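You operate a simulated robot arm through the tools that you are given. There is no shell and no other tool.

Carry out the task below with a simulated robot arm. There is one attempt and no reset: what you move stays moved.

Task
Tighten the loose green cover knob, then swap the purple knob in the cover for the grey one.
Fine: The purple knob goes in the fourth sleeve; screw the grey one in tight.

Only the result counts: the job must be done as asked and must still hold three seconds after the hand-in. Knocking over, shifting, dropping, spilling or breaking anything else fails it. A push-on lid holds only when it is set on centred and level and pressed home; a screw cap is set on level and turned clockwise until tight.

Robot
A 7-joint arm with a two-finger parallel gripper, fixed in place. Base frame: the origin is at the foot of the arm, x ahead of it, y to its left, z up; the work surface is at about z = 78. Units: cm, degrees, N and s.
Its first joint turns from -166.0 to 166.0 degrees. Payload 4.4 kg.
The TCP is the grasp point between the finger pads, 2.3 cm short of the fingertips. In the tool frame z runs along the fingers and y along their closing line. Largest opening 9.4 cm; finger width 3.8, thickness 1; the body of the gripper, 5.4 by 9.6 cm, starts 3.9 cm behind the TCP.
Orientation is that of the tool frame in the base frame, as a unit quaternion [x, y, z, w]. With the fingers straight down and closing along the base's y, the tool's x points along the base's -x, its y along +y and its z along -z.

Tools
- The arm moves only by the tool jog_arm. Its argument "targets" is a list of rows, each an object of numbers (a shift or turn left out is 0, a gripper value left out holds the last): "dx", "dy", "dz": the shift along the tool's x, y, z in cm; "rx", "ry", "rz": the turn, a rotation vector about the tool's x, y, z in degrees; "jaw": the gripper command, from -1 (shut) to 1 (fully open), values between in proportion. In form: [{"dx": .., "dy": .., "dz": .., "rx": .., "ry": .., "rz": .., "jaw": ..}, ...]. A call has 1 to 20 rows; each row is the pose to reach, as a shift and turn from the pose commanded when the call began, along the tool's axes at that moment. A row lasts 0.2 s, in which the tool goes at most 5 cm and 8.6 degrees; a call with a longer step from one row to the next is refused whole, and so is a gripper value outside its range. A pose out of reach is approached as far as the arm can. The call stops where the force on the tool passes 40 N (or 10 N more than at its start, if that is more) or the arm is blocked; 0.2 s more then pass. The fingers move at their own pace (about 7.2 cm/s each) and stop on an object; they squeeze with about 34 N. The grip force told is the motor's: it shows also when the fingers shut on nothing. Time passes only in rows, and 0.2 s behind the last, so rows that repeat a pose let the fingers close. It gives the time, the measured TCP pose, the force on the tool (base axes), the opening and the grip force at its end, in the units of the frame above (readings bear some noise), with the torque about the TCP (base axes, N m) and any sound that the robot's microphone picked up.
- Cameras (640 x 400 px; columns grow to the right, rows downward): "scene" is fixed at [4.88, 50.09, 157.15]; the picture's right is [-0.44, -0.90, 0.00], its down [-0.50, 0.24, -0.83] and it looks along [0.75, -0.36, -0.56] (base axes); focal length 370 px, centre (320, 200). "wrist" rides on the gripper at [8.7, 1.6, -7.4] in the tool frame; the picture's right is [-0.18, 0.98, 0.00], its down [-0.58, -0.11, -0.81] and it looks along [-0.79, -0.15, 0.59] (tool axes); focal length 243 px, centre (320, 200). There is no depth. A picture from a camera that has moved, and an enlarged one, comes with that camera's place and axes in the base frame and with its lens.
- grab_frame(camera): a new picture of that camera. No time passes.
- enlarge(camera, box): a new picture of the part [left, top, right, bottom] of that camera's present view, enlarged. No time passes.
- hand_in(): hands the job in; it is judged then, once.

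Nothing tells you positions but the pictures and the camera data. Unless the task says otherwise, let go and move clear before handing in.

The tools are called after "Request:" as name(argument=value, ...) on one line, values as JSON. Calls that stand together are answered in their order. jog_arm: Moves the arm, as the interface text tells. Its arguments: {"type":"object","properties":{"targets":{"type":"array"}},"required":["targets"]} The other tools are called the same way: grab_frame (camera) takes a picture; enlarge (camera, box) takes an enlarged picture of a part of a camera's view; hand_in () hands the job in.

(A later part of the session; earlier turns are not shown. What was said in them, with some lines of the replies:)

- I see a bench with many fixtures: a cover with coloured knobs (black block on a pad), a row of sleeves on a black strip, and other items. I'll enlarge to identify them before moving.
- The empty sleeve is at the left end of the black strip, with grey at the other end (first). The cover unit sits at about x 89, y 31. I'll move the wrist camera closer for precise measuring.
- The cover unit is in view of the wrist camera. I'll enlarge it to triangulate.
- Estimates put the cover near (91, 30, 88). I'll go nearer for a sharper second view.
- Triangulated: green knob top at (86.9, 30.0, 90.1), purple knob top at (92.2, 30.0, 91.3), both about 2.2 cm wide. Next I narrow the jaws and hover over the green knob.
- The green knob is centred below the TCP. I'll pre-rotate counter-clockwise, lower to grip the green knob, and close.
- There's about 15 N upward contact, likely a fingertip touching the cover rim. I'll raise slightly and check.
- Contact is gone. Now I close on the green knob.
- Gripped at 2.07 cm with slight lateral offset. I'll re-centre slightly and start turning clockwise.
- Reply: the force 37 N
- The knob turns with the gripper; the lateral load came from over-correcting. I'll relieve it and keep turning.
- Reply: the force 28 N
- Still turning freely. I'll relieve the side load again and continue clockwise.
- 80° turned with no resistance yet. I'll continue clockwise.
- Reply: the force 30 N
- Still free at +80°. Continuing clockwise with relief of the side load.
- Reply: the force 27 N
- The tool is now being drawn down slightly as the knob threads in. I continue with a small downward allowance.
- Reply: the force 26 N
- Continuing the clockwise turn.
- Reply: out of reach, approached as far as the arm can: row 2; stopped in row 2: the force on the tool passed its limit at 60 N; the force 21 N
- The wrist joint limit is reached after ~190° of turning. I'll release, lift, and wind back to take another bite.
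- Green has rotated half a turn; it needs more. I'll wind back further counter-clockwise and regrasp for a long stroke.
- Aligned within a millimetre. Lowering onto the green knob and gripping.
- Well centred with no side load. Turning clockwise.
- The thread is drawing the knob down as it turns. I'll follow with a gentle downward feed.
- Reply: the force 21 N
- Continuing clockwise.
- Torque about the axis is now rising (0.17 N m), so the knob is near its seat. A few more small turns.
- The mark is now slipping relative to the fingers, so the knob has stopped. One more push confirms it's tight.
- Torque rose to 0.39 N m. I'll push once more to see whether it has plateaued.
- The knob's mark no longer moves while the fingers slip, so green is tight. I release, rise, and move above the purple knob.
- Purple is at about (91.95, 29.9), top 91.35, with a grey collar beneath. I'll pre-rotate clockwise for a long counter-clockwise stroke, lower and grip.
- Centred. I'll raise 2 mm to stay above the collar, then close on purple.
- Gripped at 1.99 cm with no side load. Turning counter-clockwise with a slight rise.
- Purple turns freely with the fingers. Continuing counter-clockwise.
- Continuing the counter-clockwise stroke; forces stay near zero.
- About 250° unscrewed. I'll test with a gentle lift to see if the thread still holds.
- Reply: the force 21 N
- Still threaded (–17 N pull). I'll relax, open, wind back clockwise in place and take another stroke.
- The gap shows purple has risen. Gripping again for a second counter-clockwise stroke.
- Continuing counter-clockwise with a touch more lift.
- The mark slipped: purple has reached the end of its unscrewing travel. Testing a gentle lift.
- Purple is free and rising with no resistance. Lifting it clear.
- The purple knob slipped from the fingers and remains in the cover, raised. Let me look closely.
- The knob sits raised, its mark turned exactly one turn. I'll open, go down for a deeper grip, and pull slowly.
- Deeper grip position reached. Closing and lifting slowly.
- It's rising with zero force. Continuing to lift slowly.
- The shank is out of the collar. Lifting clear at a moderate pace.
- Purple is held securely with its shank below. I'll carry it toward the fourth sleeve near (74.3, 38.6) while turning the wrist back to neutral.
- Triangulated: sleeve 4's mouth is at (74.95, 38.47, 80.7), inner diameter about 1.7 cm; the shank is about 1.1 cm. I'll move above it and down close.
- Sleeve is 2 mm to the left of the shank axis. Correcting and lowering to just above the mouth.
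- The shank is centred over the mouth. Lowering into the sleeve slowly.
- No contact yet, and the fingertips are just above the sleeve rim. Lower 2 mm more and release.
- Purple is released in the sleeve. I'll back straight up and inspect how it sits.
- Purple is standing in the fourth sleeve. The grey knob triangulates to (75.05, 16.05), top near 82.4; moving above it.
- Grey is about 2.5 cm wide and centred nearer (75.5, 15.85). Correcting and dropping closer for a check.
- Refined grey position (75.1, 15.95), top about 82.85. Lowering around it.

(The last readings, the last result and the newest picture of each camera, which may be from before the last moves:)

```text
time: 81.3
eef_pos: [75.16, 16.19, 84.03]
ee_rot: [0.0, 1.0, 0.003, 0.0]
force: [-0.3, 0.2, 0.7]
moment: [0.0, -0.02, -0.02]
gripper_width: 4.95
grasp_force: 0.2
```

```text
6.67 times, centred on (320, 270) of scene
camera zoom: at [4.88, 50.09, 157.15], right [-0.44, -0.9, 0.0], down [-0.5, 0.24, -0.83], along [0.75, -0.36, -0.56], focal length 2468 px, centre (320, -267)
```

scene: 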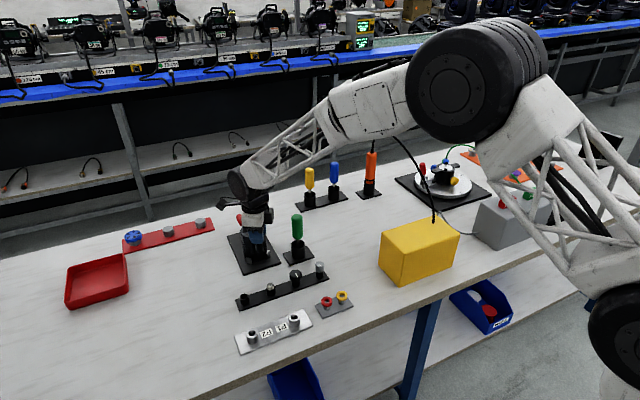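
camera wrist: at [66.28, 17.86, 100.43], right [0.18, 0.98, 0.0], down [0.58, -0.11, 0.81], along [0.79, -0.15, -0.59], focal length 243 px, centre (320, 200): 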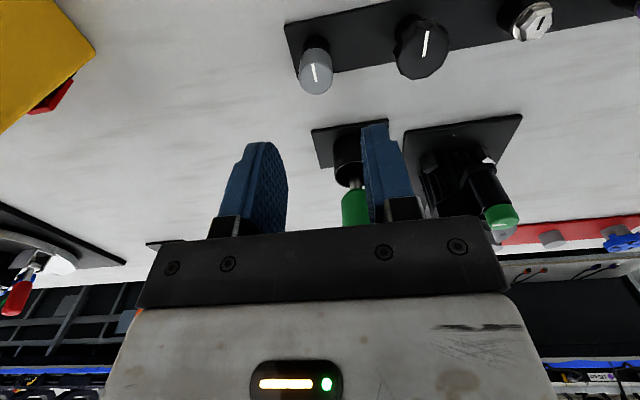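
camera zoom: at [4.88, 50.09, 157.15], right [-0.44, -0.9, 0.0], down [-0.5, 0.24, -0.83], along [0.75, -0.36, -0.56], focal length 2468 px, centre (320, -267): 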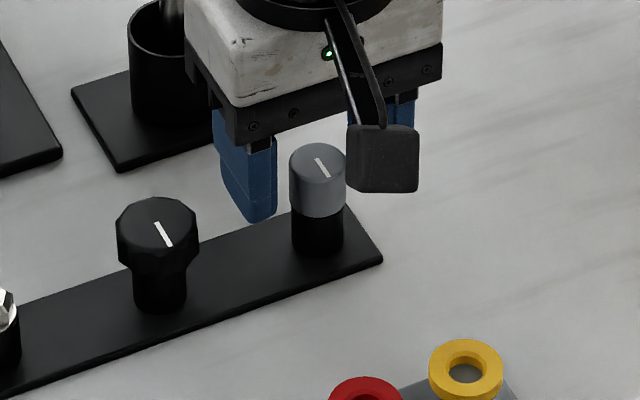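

Centred to ~2 mm. Correcting, lowering the last bit and closing on grey.

Request:
jog_arm(targets=[{"dy": -0.18, "dz": 0.35}, {"dy": -0.18, "dz": 0.65}, {"dy": -0.18, "dz": 0.65, "jaw": -1}, {"dy": -0.18, "dz": 0.65, "jaw": -1}, {"dy": -0.18, "dz": 0.65, "jaw": -1}])

Request:
enlarge(camera="wrist", box=[240, 60, 400, 220])

```text
time: 82.5
eef_pos: [75.17, 15.94, 83.29]
ee_rot: [0.0, 1.0, 0.002, -0.002]
force: [-0.1, 0.8, 0.4]
moment: [-0.02, -0.02, 0.04]
gripper_width: 2.36
grasp_force: 33.6
```

```text
2.50 times, centred on (320, 140) of wrist
camera zoom: at [66.46, 17.51, 90.8], right [0.18, 0.98, 0.0], down [0.58, -0.11, 0.81], along [0.79, -0.15, -0.59], focal length 606 px, centre (320, 350)
```

zoom: 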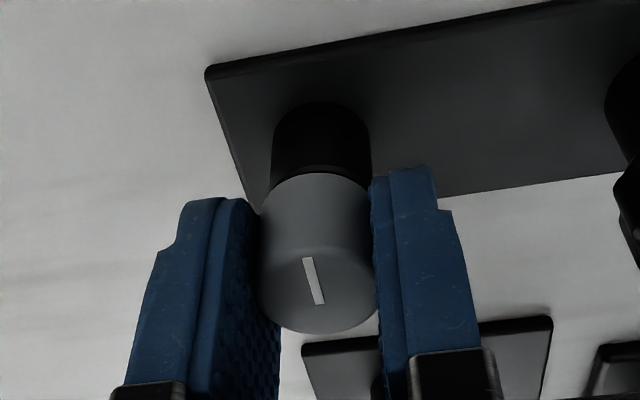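

Grey gripped (2.36 cm). Lifting slowly.

Request:
jog_arm(targets=[{"dz": -0.15}, {"dz": -0.3}, {"dz": -0.45}, {"dz": -0.6}, {"dz": -0.6}])

Request:
enlarge(camera="wrist", box=[240, 60, 400, 220])

```text
time: 83.7
eef_pos: [75.22, 15.9, 83.85]
ee_rot: [0.0, 1.0, 0.002, -0.001]
force: [0.6, 0.0, -0.7]
moment: [-0.02, 0.01, -0.01]
gripper_width: 2.33
grasp_force: 34.4
```

```text
2.50 times, centred on (320, 140) of wrist
camera zoom: at [66.42, 17.44, 91.34], right [0.18, 0.98, 0.0], down [0.58, -0.11, 0.81], along [0.79, -0.15, -0.59], focal length 606 px, centre (320, 350)
```

zoom: 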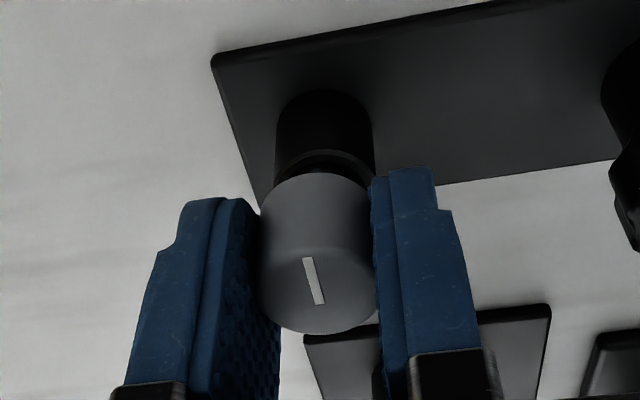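

It lifts freely. Raising to travel height.

Request:
jog_arm(targets=[{"dz": -0.5}, {"dz": -1}, {"dz": -1.5}, {"dz": -2.5}, {"dz": -3.5}, {"dz": -5}, {"dz": -7}, {"dz": -9}, {"dz": -11}, {"dz": -13}, {"dz": -15}, {"dz": -17}, {"dz": -18}, {"dz": -18}])

Request:
enlarge(camera="wrist", box=[240, 60, 400, 220])

Request:
enlarge(camera="scene", box=[220, 190, 360, 310])

```text
time: 86.7
eef_pos: [75.06, 15.67, 101.84]
ee_rot: [0.0, 1.0, 0.002, -0.001]
force: [-0.7, -0.6, 0.0]
moment: [-0.02, 0.02, -0.03]
gripper_width: 2.33
grasp_force: 34.0
```

```text
2.50 times, centred on (320, 140) of wrist
camera zoom: at [66.37, 17.34, 109.33], right [0.18, 0.98, 0.0], down [0.58, -0.11, 0.81], along [0.79, -0.15, -0.59], focal length 606 px, centre (320, 350)
```

zoom: 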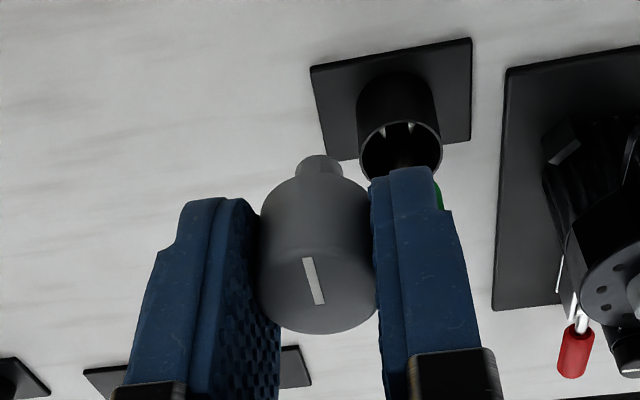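

```text
3.33 times, centred on (290, 250) of scene
camera zoom: at [4.88, 50.09, 157.15], right [-0.44, -0.9, 0.0], down [-0.5, 0.24, -0.83], along [0.75, -0.36, -0.56], focal length 1234 px, centre (420, 33)
```

zoom: 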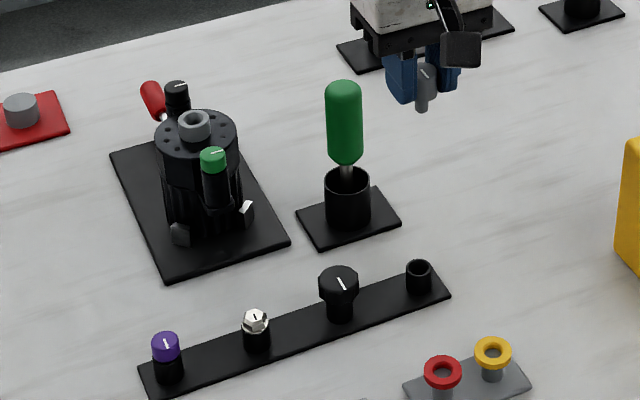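

Grey is held with its shank down, well centred. I'll carry it around the screwdriver to above the cover while winding the wrist counter-clockwise for a long tightening stroke.

Request:
jog_arm(targets=[{"dy": 2, "rz": -7.5}, {"dy": 4.5, "rz": -15}, {"dy": 7, "rz": -22.5}, {"dy": 9.5, "rz": -30}, {"dy": 12, "rz": -37.5}, {"dy": 14.19, "rz": -45}, {"dx": -2, "dy": 14.19, "rz": -52.5}, {"dx": -4.5, "dy": 14.19, "rz": -60}, {"dx": -7, "dy": 14.19, "rz": -67.5}, {"dx": -9.5, "dy": 14.19, "rz": -75}, {"dx": -12, "dy": 14.19, "rz": -82.5}, {"dx": -14, "dy": 14.19, "rz": -90}, {"dx": -15.5, "dy": 14.19, "rz": -97.5}, {"dx": -16.92, "dy": 14.19, "rz": -105}, {"dx": -16.92, "dy": 14.19, "rz": -112.5}, {"dx": -16.92, "dy": 14.19, "rz": -120}, {"dx": -16.92, "dy": 14.19, "rz": -127.5}, {"dx": -16.92, "dy": 14.19, "rz": -135}, {"dx": -16.92, "dy": 14.19, "rz": -140}, {"dx": -16.92, "dy": 14.19, "rz": -140}])

Request:
grab_frame(camera="wrist")

Request:
enlarge(camera="wrist", box=[240, 20, 400, 180])

```text
time: 90.9
eef_pos: [92.07, 29.98, 101.86]
ee_rot: [0.94, -0.342, -0.001, -0.001]
force: [0.3, 0.2, -1.4]
moment: [-0.02, 0.02, -0.01]
gripper_width: 2.33
grasp_force: 34.2
```

```text
taken
camera wrist: at [97.63, 23.17, 109.34], right [-0.77, -0.64, 0.0], down [-0.37, 0.45, 0.81], along [-0.51, 0.63, -0.59], focal length 243 px, centre (320, 200)
```

wrist: 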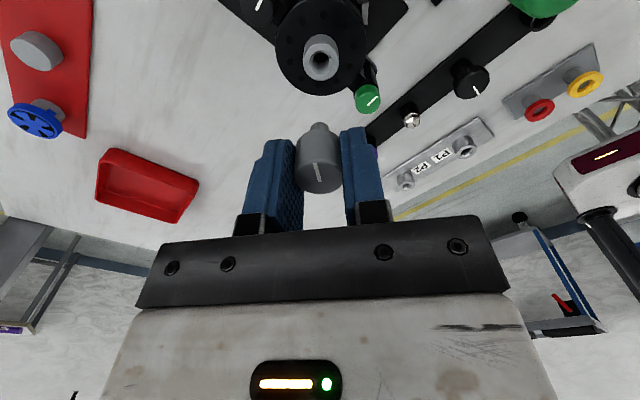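

```text
2.50 times, centred on (320, 100) of wrist
camera zoom: at [97.63, 23.17, 109.34], right [-0.77, -0.64, 0.0], down [-0.37, 0.45, 0.81], along [-0.51, 0.63, -0.59], focal length 606 px, centre (320, 450)
```

zoom: 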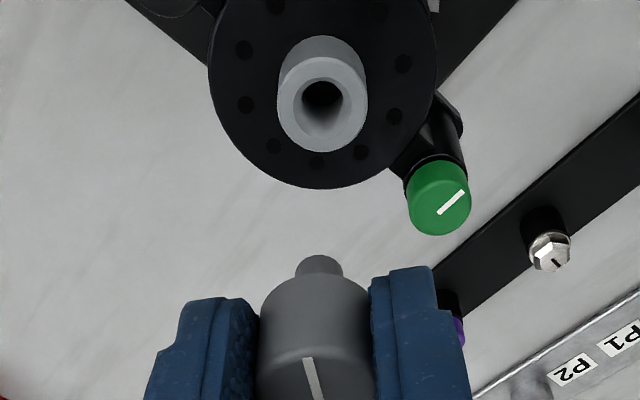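

Aligned over the hole to within a millimetre. Lowering to just above the collar.

Request:
jog_arm(targets=[{"dz": 1.5}, {"dz": 3}, {"dz": 4.5}, {"dz": 6}, {"dz": 7.2}, {"dz": 7.2}])

Request:
enlarge(camera="wrist", box=[270, 80, 370, 180])

Request:
enlarge(camera="scene", box=[235, 190, 295, 240])

```text
time: 92.3
eef_pos: [92.02, 30.06, 94.71]
ee_rot: [0.94, -0.342, -0.001, -0.002]
force: [0.0, -1.0, -0.8]
moment: [0.01, 0.0, 0.03]
gripper_width: 2.32
grasp_force: 34.2
```

```text
4.00 times, centred on (320, 130) of wrist
camera zoom: at [97.57, 23.19, 102.12], right [-0.77, -0.63, 0.0], down [-0.37, 0.45, 0.81], along [-0.51, 0.63, -0.59], focal length 970 px, centre (320, 480)
```

zoom: 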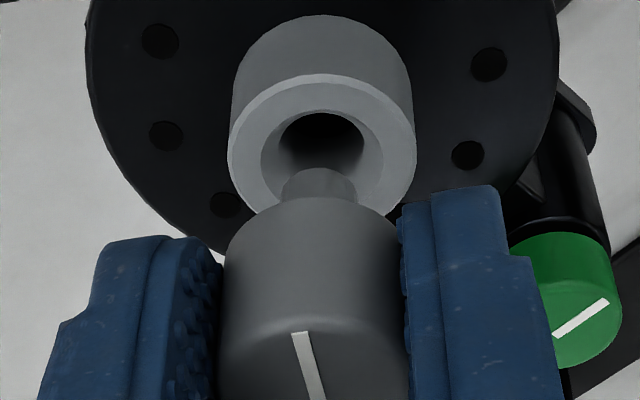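

```text
8.00 times, centred on (265, 215) of scene
camera zoom: at [4.88, 50.09, 157.15], right [-0.44, -0.9, 0.0], down [-0.5, 0.24, -0.83], along [0.75, -0.36, -0.56], focal length 2962 px, centre (760, 80)
```

zoom: 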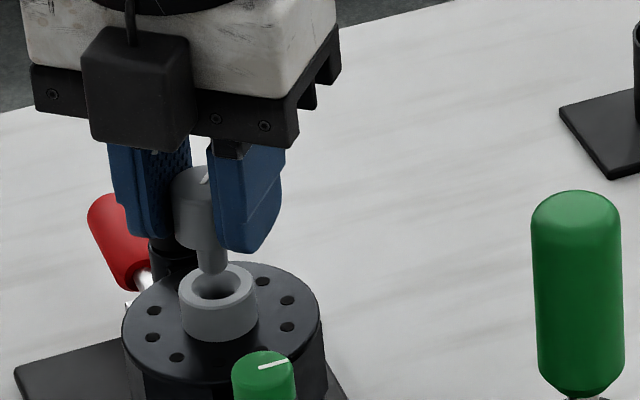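

The shank is just above the collar; the collar centre looks about 1.5 mm toward the camera. Correcting and lowering a little more.

Request:
jog_arm(targets=[{"dx": 0.15, "dy": 0.02}, {"dx": 0.15, "dy": 0.02, "dz": 0.3}, {"dx": 0.15, "dy": 0.02, "dz": 0.6}, {"dx": 0.15, "dy": 0.02, "dz": 0.6}])

Request:
enlarge(camera="wrist", box=[270, 80, 370, 180])

Request:
enlarge(camera="scene", box=[245, 200, 285, 240])

```text
time: 93.3
eef_pos: [92.15, 29.93, 94.01]
ee_rot: [0.94, -0.342, -0.002, -0.001]
force: [0.0, 0.0, -0.2]
moment: [-0.01, -0.01, -0.03]
gripper_width: 2.33
grasp_force: 34.2
```

```text
4.00 times, centred on (320, 130) of wrist
camera zoom: at [97.73, 23.08, 101.46], right [-0.77, -0.63, 0.0], down [-0.37, 0.45, 0.81], along [-0.51, 0.63, -0.59], focal length 970 px, centre (320, 480)
```

zoom: 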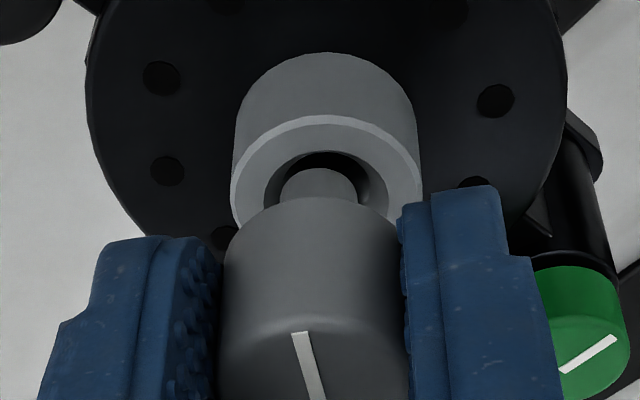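

```text
10.00 times, centred on (265, 220) of scene
camera zoom: at [4.88, 50.09, 157.15], right [-0.44, -0.9, 0.0], down [-0.5, 0.24, -0.83], along [0.75, -0.36, -0.56], focal length 3702 px, centre (870, 0)
```

zoom: 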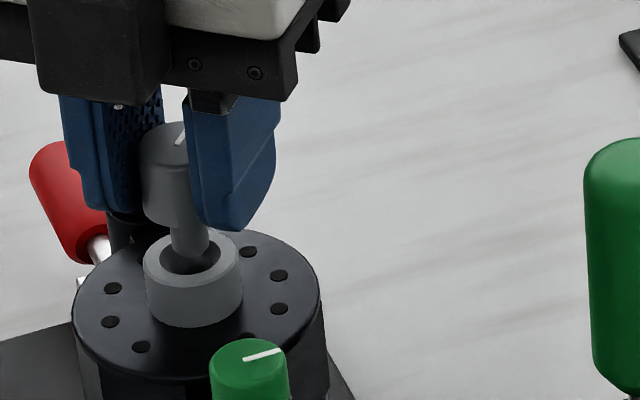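

Shank end is within 1 mm of the hole centre. Shifting 1 mm and lowering into the bore gently.

Request:
jog_arm(targets=[{"dy": 0.1, "dz": 0.15}, {"dy": 0.1, "dz": 0.3}, {"dy": 0.1, "dz": 0.45}, {"dy": 0.1, "dz": 0.6}, {"dy": 0.1, "dz": 0.75}, {"dy": 0.1, "dz": 0.75}])

Request:
enlarge(camera="wrist", box=[270, 80, 370, 180])

Request:
enlarge(camera="scene", box=[245, 200, 285, 240])

```text
time: 94.7
eef_pos: [92.11, 29.76, 93.11]
ee_rot: [0.939, -0.343, -0.002, -0.002]
force: [-3.7, 10.3, 2.6]
moment: [0.38, 0.11, -0.01]
gripper_width: 2.3
grasp_force: 33.5
```

```text
4.00 times, centred on (320, 130) of wrist
camera zoom: at [97.62, 23.02, 100.6], right [-0.77, -0.63, 0.0], down [-0.37, 0.45, 0.81], along [-0.51, 0.63, -0.59], focal length 970 px, centre (320, 480)
```

zoom: 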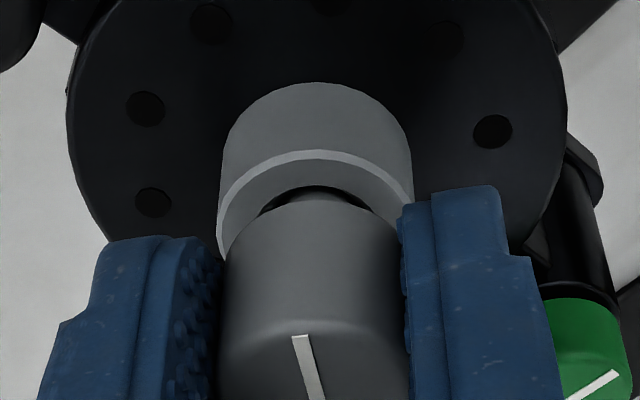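

```text
10.00 times, centred on (265, 220) of scene
camera zoom: at [4.88, 50.09, 157.15], right [-0.44, -0.9, 0.0], down [-0.5, 0.24, -0.83], along [0.75, -0.36, -0.56], focal length 3702 px, centre (870, 0)
```

zoom: 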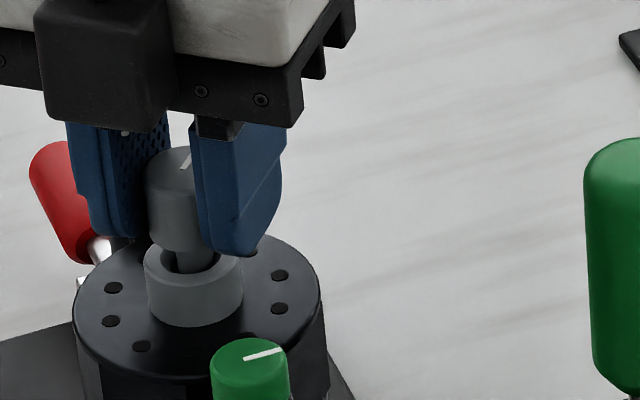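

The shank has entered the bore; slight side load. I'll relieve it and keep lowering until it meets the thread.

Request:
jog_arm(targets=[{"dx": -0.05, "dy": -0.04}, {"dx": -0.05, "dy": -0.04, "dz": 0.1}, {"dx": -0.05, "dy": -0.04, "dz": 0.2}, {"dx": -0.05, "dy": -0.04, "dz": 0.2}])

Request:
enlarge(camera="wrist", box=[270, 80, 370, 180])

```text
time: 95.7
eef_pos: [92.15, 29.82, 93.14]
ee_rot: [0.94, -0.342, -0.001, -0.001]
force: [-5.3, 2.5, 0.7]
moment: [0.09, 0.22, -0.01]
gripper_width: 2.34
grasp_force: 33.8
```

```text
4.00 times, centred on (320, 130) of wrist
camera zoom: at [97.63, 23.05, 100.56], right [-0.77, -0.63, 0.0], down [-0.37, 0.45, 0.81], along [-0.51, 0.63, -0.59], focal length 970 px, centre (320, 480)
```

zoom: 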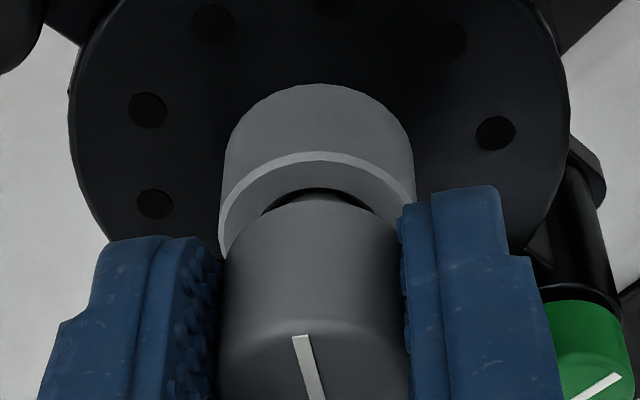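

Still free; lowering further toward thread contact.

Request:
jog_arm(targets=[{"dx": 0.02, "dy": 0.02, "dz": 0.1}, {"dx": 0.02, "dy": 0.02, "dz": 0.2}, {"dx": 0.02, "dy": 0.02, "dz": 0.3}, {"dx": 0.02, "dy": 0.02, "dz": 0.3}])

Request:
enlarge(camera="wrist", box=[270, 80, 370, 180])

Request:
enlarge(camera="scene", box=[245, 200, 285, 240])

```text
time: 96.7
eef_pos: [92.07, 30.01, 92.95]
ee_rot: [0.94, -0.342, -0.002, -0.001]
force: [-17.9, 15.9, 5.0]
moment: [0.34, 0.43, 0.01]
gripper_width: 2.33
grasp_force: 34.2
```

```text
4.00 times, centred on (320, 130) of wrist
camera zoom: at [97.6, 23.12, 100.26], right [-0.77, -0.63, 0.0], down [-0.37, 0.45, 0.81], along [-0.51, 0.63, -0.59], focal length 970 px, centre (320, 480)
```

zoom: 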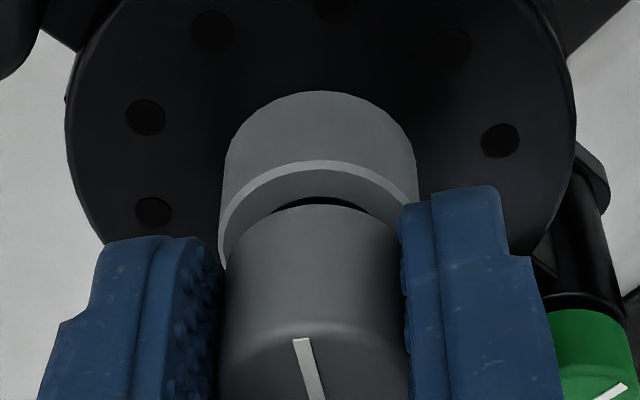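

```text
10.00 times, centred on (265, 220) of scene
camera zoom: at [4.88, 50.09, 157.15], right [-0.44, -0.9, 0.0], down [-0.5, 0.24, -0.83], along [0.75, -0.36, -0.56], focal length 3702 px, centre (870, 0)
```

zoom: 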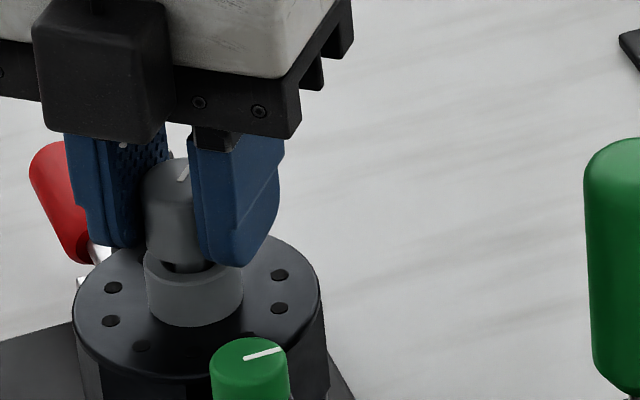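

The bore is now centring the shank; the axis is ~1 mm off along tool x. Relieving that, then lowering slightly.

Request:
jog_arm(targets=[{"dx": -0.1}, {"dx": -0.1}, {"dx": -0.1, "dz": 0.1}, {"dx": -0.1, "dz": 0.1}])

```text
time: 97.7
eef_pos: [92.04, 29.89, 92.85]
ee_rot: [0.94, -0.342, -0.001, -0.002]
force: [3.9, 18.2, 8.1]
moment: [0.42, -0.16, 0.01]
gripper_width: 2.35
grasp_force: 34.0
```

Vertical contact begins (8 N). I'll relieve the remaining side load and start turning clockwise with slight downward feed.

Request:
jog_arm(targets=[{"dx": -0.04, "dy": -0.06}, {"dx": -0.04, "dy": -0.06, "rz": 8, "dz": 0.01}, {"dx": -0.04, "dy": -0.06, "rz": 16, "dz": 0.02}, {"dx": -0.04, "dy": -0.06, "rz": 24, "dz": 0.03}])

Request:
enlarge(camera="wrist", box=[270, 80, 370, 180])

```text
time: 98.7
eef_pos: [91.97, 30.08, 92.81]
ee_rot: [0.847, -0.531, -0.001, -0.002]
force: [-0.2, -2.2, 15.5]
moment: [-0.19, -0.05, 0.06]
gripper_width: 2.31
grasp_force: 33.7
```

```text
4.00 times, centred on (320, 130) of wrist
camera zoom: at [94.3, 21.46, 100.19], right [-0.96, -0.26, 0.0], down [-0.16, 0.57, 0.81], along [-0.21, 0.78, -0.59], focal length 970 px, centre (320, 480)
```

zoom: 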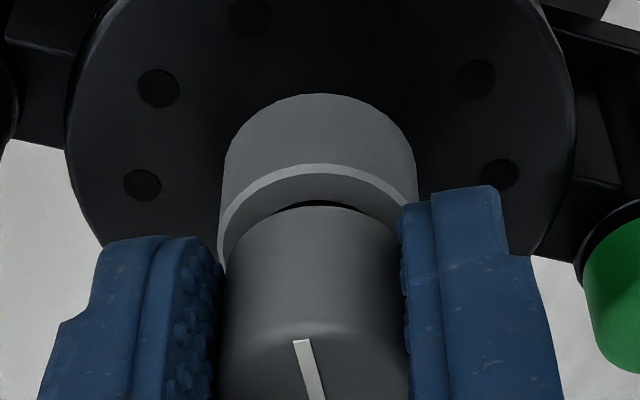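

Side load is gone and there is a 15 N axial press. Continue turning clockwise without feed to see if the thread catches.

Request:
jog_arm(targets=[{"rz": 8}, {"rz": 16}, {"rz": 24}, {"rz": 32}, {"rz": 40}, {"rz": 48}])

Request:
enlarge(camera="wrist", box=[270, 80, 370, 180])

```text
time: 100.1
eef_pos: [92.03, 29.9, 92.86]
ee_rot: [-0.559, 0.829, 0.002, 0.0]
force: [-2.9, -3.0, 9.4]
moment: [-0.18, 0.08, -0.01]
gripper_width: 2.31
grasp_force: 33.9
```

```text
4.00 times, centred on (320, 130) of wrist
camera zoom: at [87.25, 22.56, 100.16], right [-0.84, 0.54, 0.0], down [0.32, 0.49, 0.81], along [0.43, 0.68, -0.59], focal length 970 px, centre (320, 480)
```

zoom: 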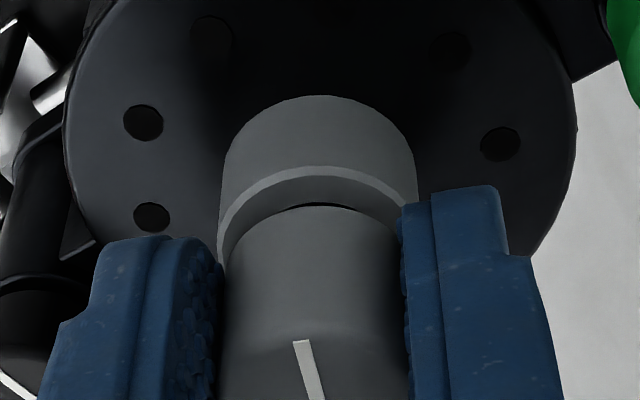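

Axial force is dropping as it turns: the thread has caught. Continuing clockwise with matching feed.

Request:
jog_arm(targets=[{"rz": 8, "dz": 0.005}, {"rz": 16, "dz": 0.01}, {"rz": 24, "dz": 0.015}, {"rz": 32, "dz": 0.02}, {"rz": 40, "dz": 0.027}, {"rz": 48, "dz": 0.034}, {"rz": 56, "dz": 0.04}, {"rz": 64, "dz": 0.047}, {"rz": 72, "dz": 0.054}, {"rz": 80, "dz": 0.06}])

Request:
enlarge(camera="wrist", box=[270, 80, 370, 180])

```text
time: 102.3
eef_pos: [91.96, 30.03, 92.73]
ee_rot: [0.105, 0.994, 0.002, 0.0]
force: [7.6, -7.7, 1.1]
moment: [-0.22, -0.16, 0.06]
gripper_width: 2.35
grasp_force: 34.2
```

```text
4.00 times, centred on (320, 130) of wrist
camera zoom: at [83.84, 33.38, 100.17], right [0.39, 0.92, 0.0], down [0.55, -0.23, 0.8], along [0.74, -0.31, -0.59], focal length 970 px, centre (320, 480)
```

zoom: 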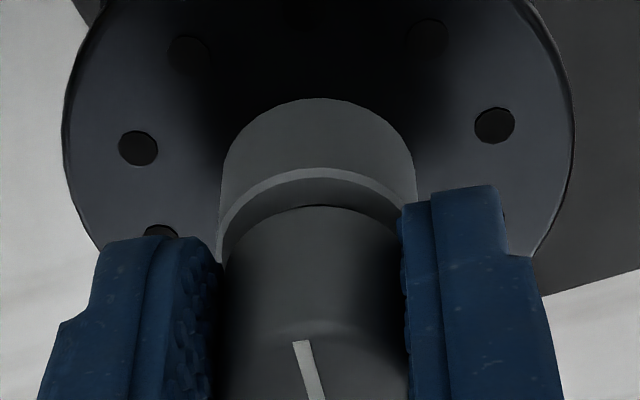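

Thread drawing in well. Continuing to the end of this stroke.

Request:
jog_arm(targets=[{"dx": -0.04, "dy": -0.03, "rz": 8, "dz": 0.02}, {"dx": -0.04, "dy": -0.03, "rz": 16, "dz": 0.027}, {"dx": -0.04, "dy": -0.03, "rz": 24, "dz": 0.033}, {"dx": -0.04, "dy": -0.03, "rz": 32, "dz": 0.04}, {"dx": -0.04, "dy": -0.03, "rz": 40, "dz": 0.047}, {"dx": -0.04, "dy": -0.03, "rz": 48, "dz": 0.053}, {"dx": -0.04, "dy": -0.03, "rz": 56, "dz": 0.06}, {"dx": -0.04, "dy": -0.03, "rz": 64, "dz": 0.067}])

Request:
jog_arm(targets=[{"rz": 8, "dz": 0.007}, {"rz": 16, "dz": 0.014}, {"rz": 24, "dz": 0.02}, {"rz": 32, "dz": 0.027}, {"rz": 40, "dz": 0.033}, {"rz": 48, "dz": 0.04}, {"rz": 56, "dz": 0.047}, {"rz": 64, "dz": 0.053}])

Request:
enlarge(camera="wrist", box=[270, 80, 370, 180])

```text
time: 104.1
eef_pos: [91.93, 29.84, 92.54]
ee_rot: [0.616, 0.788, 0.003, -0.003]
force: [5.2, 2.0, 0.6]
moment: [0.09, -0.15, 0.0]
gripper_width: 2.33
grasp_force: 34.0
```

```text
time: 105.9
eef_pos: [91.96, 29.91, 92.46]
ee_rot: [0.94, 0.341, 0.0, -0.002]
force: [6.3, -4.0, 0.0]
moment: [-0.1, -0.19, 0.07]
gripper_width: 2.32
grasp_force: 33.8
```

```text
4.00 times, centred on (320, 130) of wrist
camera zoom: at [99.64, 34.27, 100.02], right [0.49, -0.87, 0.0], down [-0.52, -0.29, 0.81], along [-0.7, -0.39, -0.59], focal length 970 px, centre (320, 480)
```

zoom: 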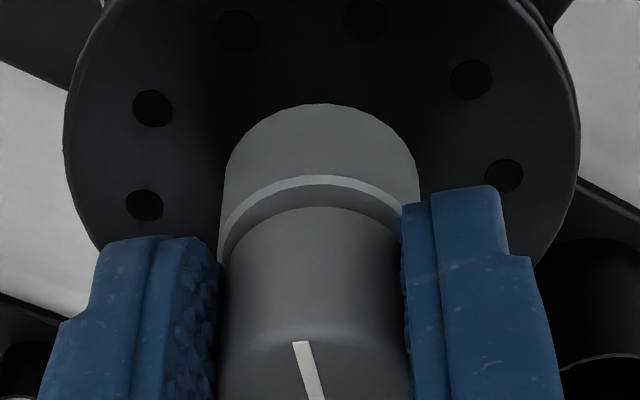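

280° turned and forces stay low. Releasing and winding back for another bite.

Request:
jog_arm(targets=[{"jaw": -0.05}, {"jaw": -0.05}, {"jaw": -0.05}, {"rz": -8, "dz": -0.1}, {"rz": -16, "dz": -0.1}, {"rz": -24, "dz": -0.1}, {"rz": -32, "dz": -0.1}, {"rz": -40, "dz": -0.1}, {"rz": -48, "dz": -0.1}, {"rz": -56, "dz": -0.1}, {"rz": -64, "dz": -0.1}, {"rz": -72, "dz": -0.1}, {"rz": -80, "dz": -0.1}, {"rz": -88, "dz": -0.1}, {"rz": -96, "dz": -0.1}, {"rz": -104, "dz": -0.1}, {"rz": -112, "dz": -0.1}, {"rz": -120, "dz": -0.1}, {"rz": -128, "dz": -0.1}, {"rz": -136, "dz": -0.1}])

Request:
jog_arm(targets=[{"rz": -8}, {"rz": -16}, {"rz": -24}, {"rz": -32}, {"rz": -40}, {"rz": -48}, {"rz": -56}, {"rz": -64}, {"rz": -72}, {"rz": -80}, {"rz": -88}, {"rz": -96}, {"rz": -104}, {"rz": -104}])

Request:
enlarge(camera="wrist", box=[240, 60, 400, 220])

Request:
enlarge(camera="scene", box=[245, 200, 285, 240])

```text
time: 110.1
eef_pos: [91.89, 29.96, 92.6]
ee_rot: [0.034, 0.999, 0.002, -0.001]
force: [-0.2, -0.1, -0.1]
moment: [0.01, -0.03, -0.02]
gripper_width: 4.47
grasp_force: 0.1
```

```text
time: 113.1
eef_pos: [92.11, 29.93, 92.63]
ee_rot: [0.767, -0.642, -0.002, -0.002]
force: [0.5, 1.0, -0.4]
moment: [0.02, -0.03, -0.01]
gripper_width: 4.44
grasp_force: 0.0
```

```text
2.50 times, centred on (320, 140) of wrist
camera zoom: at [91.9, 21.13, 100.04], right [-1.0, 0.01, 0.0], down [0.01, 0.59, 0.81], along [0.01, 0.81, -0.59], focal length 606 px, centre (320, 350)
```

zoom: 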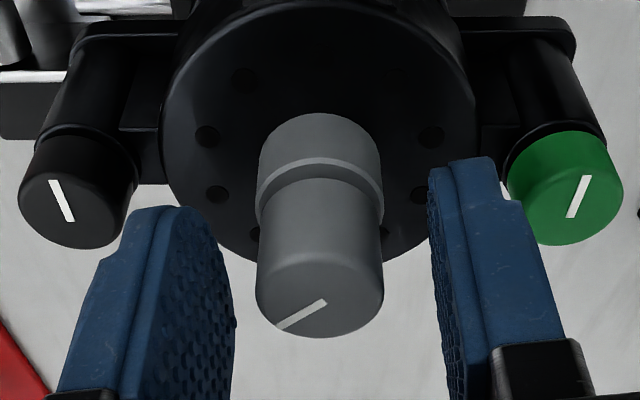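

```text
10.00 times, centred on (265, 220) of scene
camera zoom: at [4.88, 50.09, 157.15], right [-0.44, -0.9, 0.0], down [-0.5, 0.24, -0.83], along [0.75, -0.36, -0.56], focal length 3702 px, centre (870, 0)
```

zoom: 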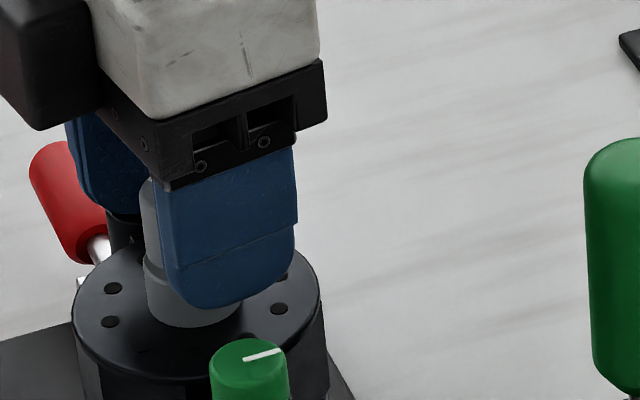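

Grey sits upright, nearly flush. Gripping again and turning clockwise.

Request:
jog_arm(targets=[{"jaw": -1}, {"jaw": -1}, {"jaw": -1}, {"rz": 8, "dz": 0.007}, {"rz": 16, "dz": 0.014}, {"rz": 24, "dz": 0.02}, {"rz": 32, "dz": 0.027}, {"rz": 40, "dz": 0.033}, {"rz": 48, "dz": 0.04}, {"rz": 56, "dz": 0.047}])

Request:
enlarge(camera="wrist", box=[240, 60, 400, 220])

```text
time: 115.3
eef_pos: [92.01, 30.03, 92.57]
ee_rot: [-0.374, 0.927, 0.002, 0.0]
force: [-10.9, -0.5, 0.2]
moment: [-0.03, 0.25, 0.0]
gripper_width: 2.33
grasp_force: 34.0
```

```text
2.50 times, centred on (320, 140) of wrist
camera zoom: at [84.64, 25.09, 100.04], right [-0.55, 0.84, 0.0], down [0.5, 0.32, 0.81], along [0.67, 0.44, -0.59], focal length 606 px, centre (320, 350)
```

zoom: 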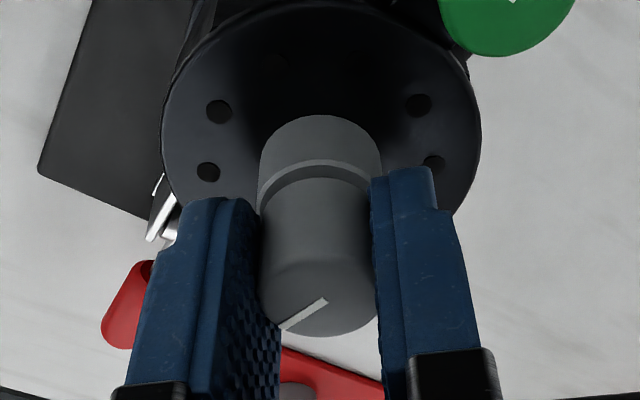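

Still turning smoothly. Continuing.

Request:
jog_arm(targets=[{"dx": 0.03, "dy": 0.03, "rz": 8, "dz": 0.01}, {"dx": 0.03, "dy": 0.03, "rz": 16, "dz": 0.017}, {"dx": 0.03, "dy": 0.03, "rz": 24, "dz": 0.023}, {"dx": 0.03, "dy": 0.03, "rz": 32, "dz": 0.03}, {"dx": 0.03, "dy": 0.03, "rz": 40, "dz": 0.036}, {"dx": 0.03, "dy": 0.03, "rz": 48, "dz": 0.043}])

Request:
enlarge(camera="wrist", box=[240, 60, 400, 220])

```text
time: 116.7
eef_pos: [92.03, 30.04, 92.61]
ee_rot: [0.035, 0.999, 0.001, -0.001]
force: [0.0, -0.5, -0.6]
moment: [-0.07, -0.05, 0.17]
gripper_width: 2.33
grasp_force: 33.9
```

```text
2.50 times, centred on (320, 140) of wrist
camera zoom: at [83.46, 32.19, 100.05], right [0.25, 0.97, 0.0], down [0.57, -0.15, 0.81], along [0.78, -0.2, -0.59], focal length 606 px, centre (320, 350)
```

zoom: 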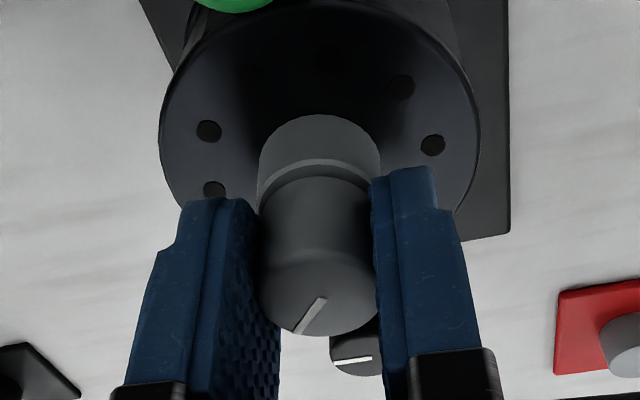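

Torque rises (0.17 N m) with the mark starting to slip: it's reaching its seat. Pushing further to make it tight.

Request:
jog_arm(targets=[{"rz": 7}, {"rz": 14}, {"rz": 21}, {"rz": 28}])

Request:
enlarge(camera="wrist", box=[240, 60, 400, 220])

Request:
jog_arm(targets=[{"rz": 7}, {"rz": 14}, {"rz": 21}, {"rz": 28}])

Request:
enlarge(camera="wrist", box=[240, 60, 400, 220])

```text
time: 117.7
eef_pos: [91.91, 29.99, 92.59]
ee_rot: [0.276, 0.961, 0.002, -0.001]
force: [-0.8, -2.3, 0.4]
moment: [-0.17, 0.02, 0.16]
gripper_width: 2.34
grasp_force: 33.7
```

```text
2.50 times, centred on (320, 140) of wrist
camera zoom: at [85.5, 35.96, 100.03], right [0.68, 0.73, 0.0], down [0.44, -0.4, 0.8], along [0.59, -0.54, -0.59], focal length 606 px, centre (320, 350)
```

zoom: 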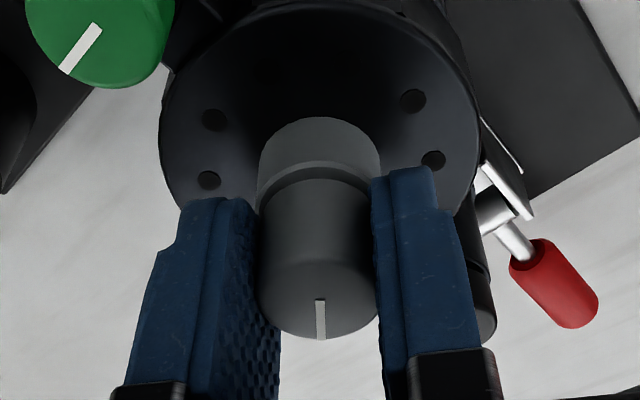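

```text
time: 118.7
eef_pos: [91.96, 30.02, 92.62]
ee_rot: [0.501, 0.865, 0.002, -0.002]
force: [2.0, 3.3, -0.2]
moment: [0.09, -0.05, 0.07]
gripper_width: 2.33
grasp_force: 34.1
```

```text
2.50 times, centred on (320, 140) of wrist
camera zoom: at [89.05, 38.26, 100.04], right [0.94, 0.33, 0.0], down [0.2, -0.56, 0.8], along [0.27, -0.76, -0.6], focal length 606 px, centre (320, 350)
```

zoom: 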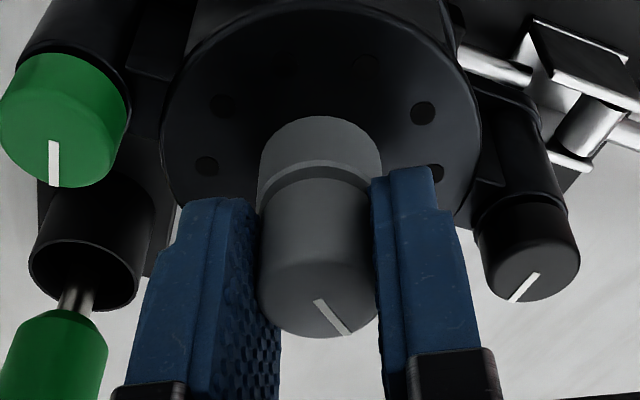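

The mark stays fixed while the fingers slip, as with green. I'll regrip slightly deeper and give one final firm tightening push.

Request:
jog_arm(targets=[{"jaw": -0.2}, {"jaw": -0.2}, {"dz": 0.15}, {"dz": 0.15, "jaw": -1}, {"dz": 0.15, "jaw": -1}, {"dz": 0.15, "jaw": -1}, {"dz": 0.15, "rz": 8}])

Request:
jog_arm(targets=[{"rz": 8}])

Request:
jog_arm(targets=[{"rz": 8}])

Request:
jog_arm(targets=[{"rz": 8}])

Request:
enlarge(camera="wrist", box=[240, 60, 400, 220])

```text
time: 120.3
eef_pos: [92.07, 29.97, 92.18]
ee_rot: [0.559, 0.829, 0.002, -0.002]
force: [-0.9, -0.8, 0.7]
moment: [0.01, 0.05, 0.3]
gripper_width: 2.33
grasp_force: 33.9
```

```text
time: 120.7
eef_pos: [92.03, 29.85, 92.45]
ee_rot: [0.617, 0.787, 0.001, -0.002]
force: [2.6, 2.3, -1.1]
moment: [0.05, -0.1, 0.25]
gripper_width: 2.32
grasp_force: 33.6
```

```text
time: 121.1
eef_pos: [91.92, 29.93, 92.4]
ee_rot: [0.67, 0.743, 0.002, -0.002]
force: [2.2, 1.9, -0.5]
moment: [0.04, 0.02, 0.08]
gripper_width: 2.31
grasp_force: 34.2
```

```text
time: 121.5
eef_pos: [91.96, 29.98, 92.52]
ee_rot: [0.72, 0.694, 0.001, -0.002]
force: [7.5, 2.0, -2.3]
moment: [0.03, -0.15, 0.28]
gripper_width: 2.33
grasp_force: 33.9
```

```text
2.50 times, centred on (320, 140) of wrist
camera zoom: at [93.88, 38.51, 99.91], right [0.98, -0.22, 0.0], down [-0.13, -0.58, 0.8], along [-0.18, -0.78, -0.59], focal length 606 px, centre (320, 350)
```

zoom: 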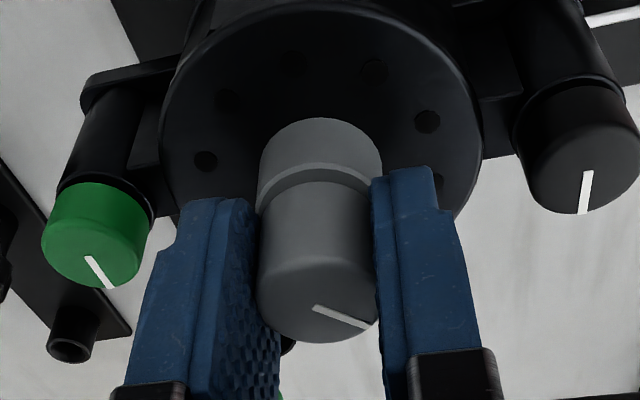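

Torque jumps to 0.3 N m immediately and slips: grey is tight. Releasing and moving clear.

Request:
jog_arm(targets=[{"jaw": -0.05}, {"jaw": -0.05}, {"jaw": -0.05}, {"dz": -1}, {"dz": -2.5}, {"dz": -5}, {"dz": -9}, {"dz": -13}, {"dz": -17}, {"dz": -17}])

Request:
grab_frame(camera="scene")

Request:
enlarge(camera="scene", box=[235, 200, 295, 250])

Request:
enlarge(camera="scene", box=[225, 250, 345, 320])

```text
time: 123.7
eef_pos: [92.06, 29.98, 109.61]
ee_rot: [0.719, 0.695, 0.0, -0.002]
force: [0.1, -0.2, -0.2]
moment: [0.01, 0.02, 0.06]
gripper_width: 4.48
grasp_force: 0.0
```

```text
taken
```

scene: 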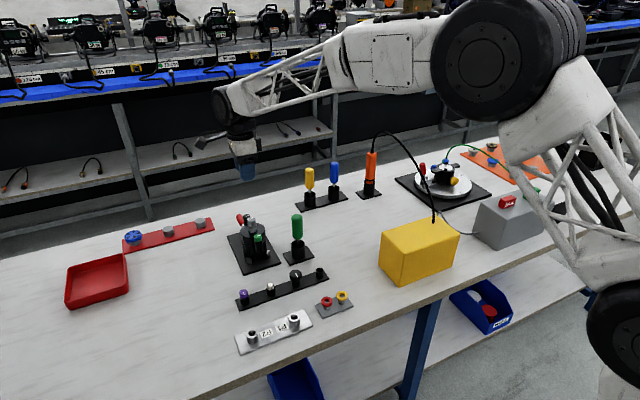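

```text
8.00 times, centred on (265, 225) of scene
camera zoom: at [4.88, 50.09, 157.15], right [-0.44, -0.9, 0.0], down [-0.5, 0.24, -0.83], along [0.75, -0.36, -0.56], focal length 2962 px, centre (760, 0)
```

zoom: 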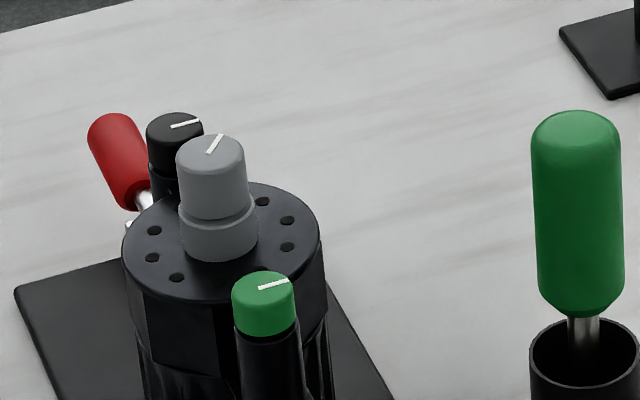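

```text
5.33 times, centred on (285, 285) of scene
camera zoom: at [4.88, 50.09, 157.15], right [-0.44, -0.9, 0.0], down [-0.5, 0.24, -0.83], along [0.75, -0.36, -0.56], focal length 1975 px, centre (507, -253)
```

zoom: 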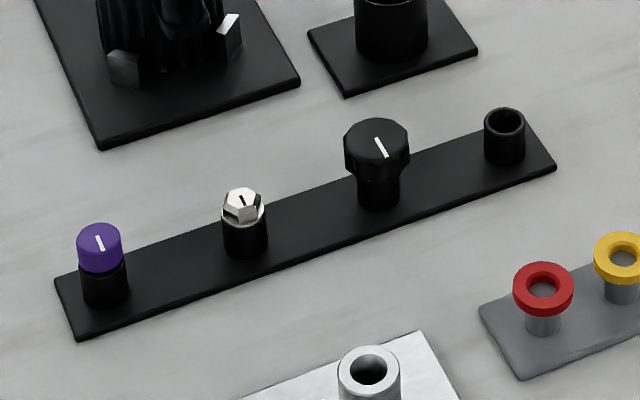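

Everything looks as asked: green and grey are tight, purple stands in the fourth sleeve, nothing else has moved, and the arm is clear. Handing in.

Request:
hand_in()

```text
The job is handed in.
```

I finished the job and handed it in; I haven't been told how it was judged.

- **Green knob:** tightened clockwise by about one full turn. It then stopped moving and the fingers slipped on it, at roughly 0.2–0.4 N m.
- **Purple knob:** unscrewed from the cover and set in the fourth (end) sleeve. It sits upright, slightly off-centre within the sleeve's clearance. It slipped out of the fingers once while I was lifting it from the cover, but it stayed in its hole and I gripped it again.
- **Grey knob:** taken from the first sleeve and screwed into the cover by about one turn until it stopped, at about 0.3 N m. It sits upright and looks flush with the collar. Its white mark points a different way from the other two cover knobs, but the stop felt firm.

In the last pictures nothing else on the bench looked moved. The gripper was open and raised well clear when I handed in.
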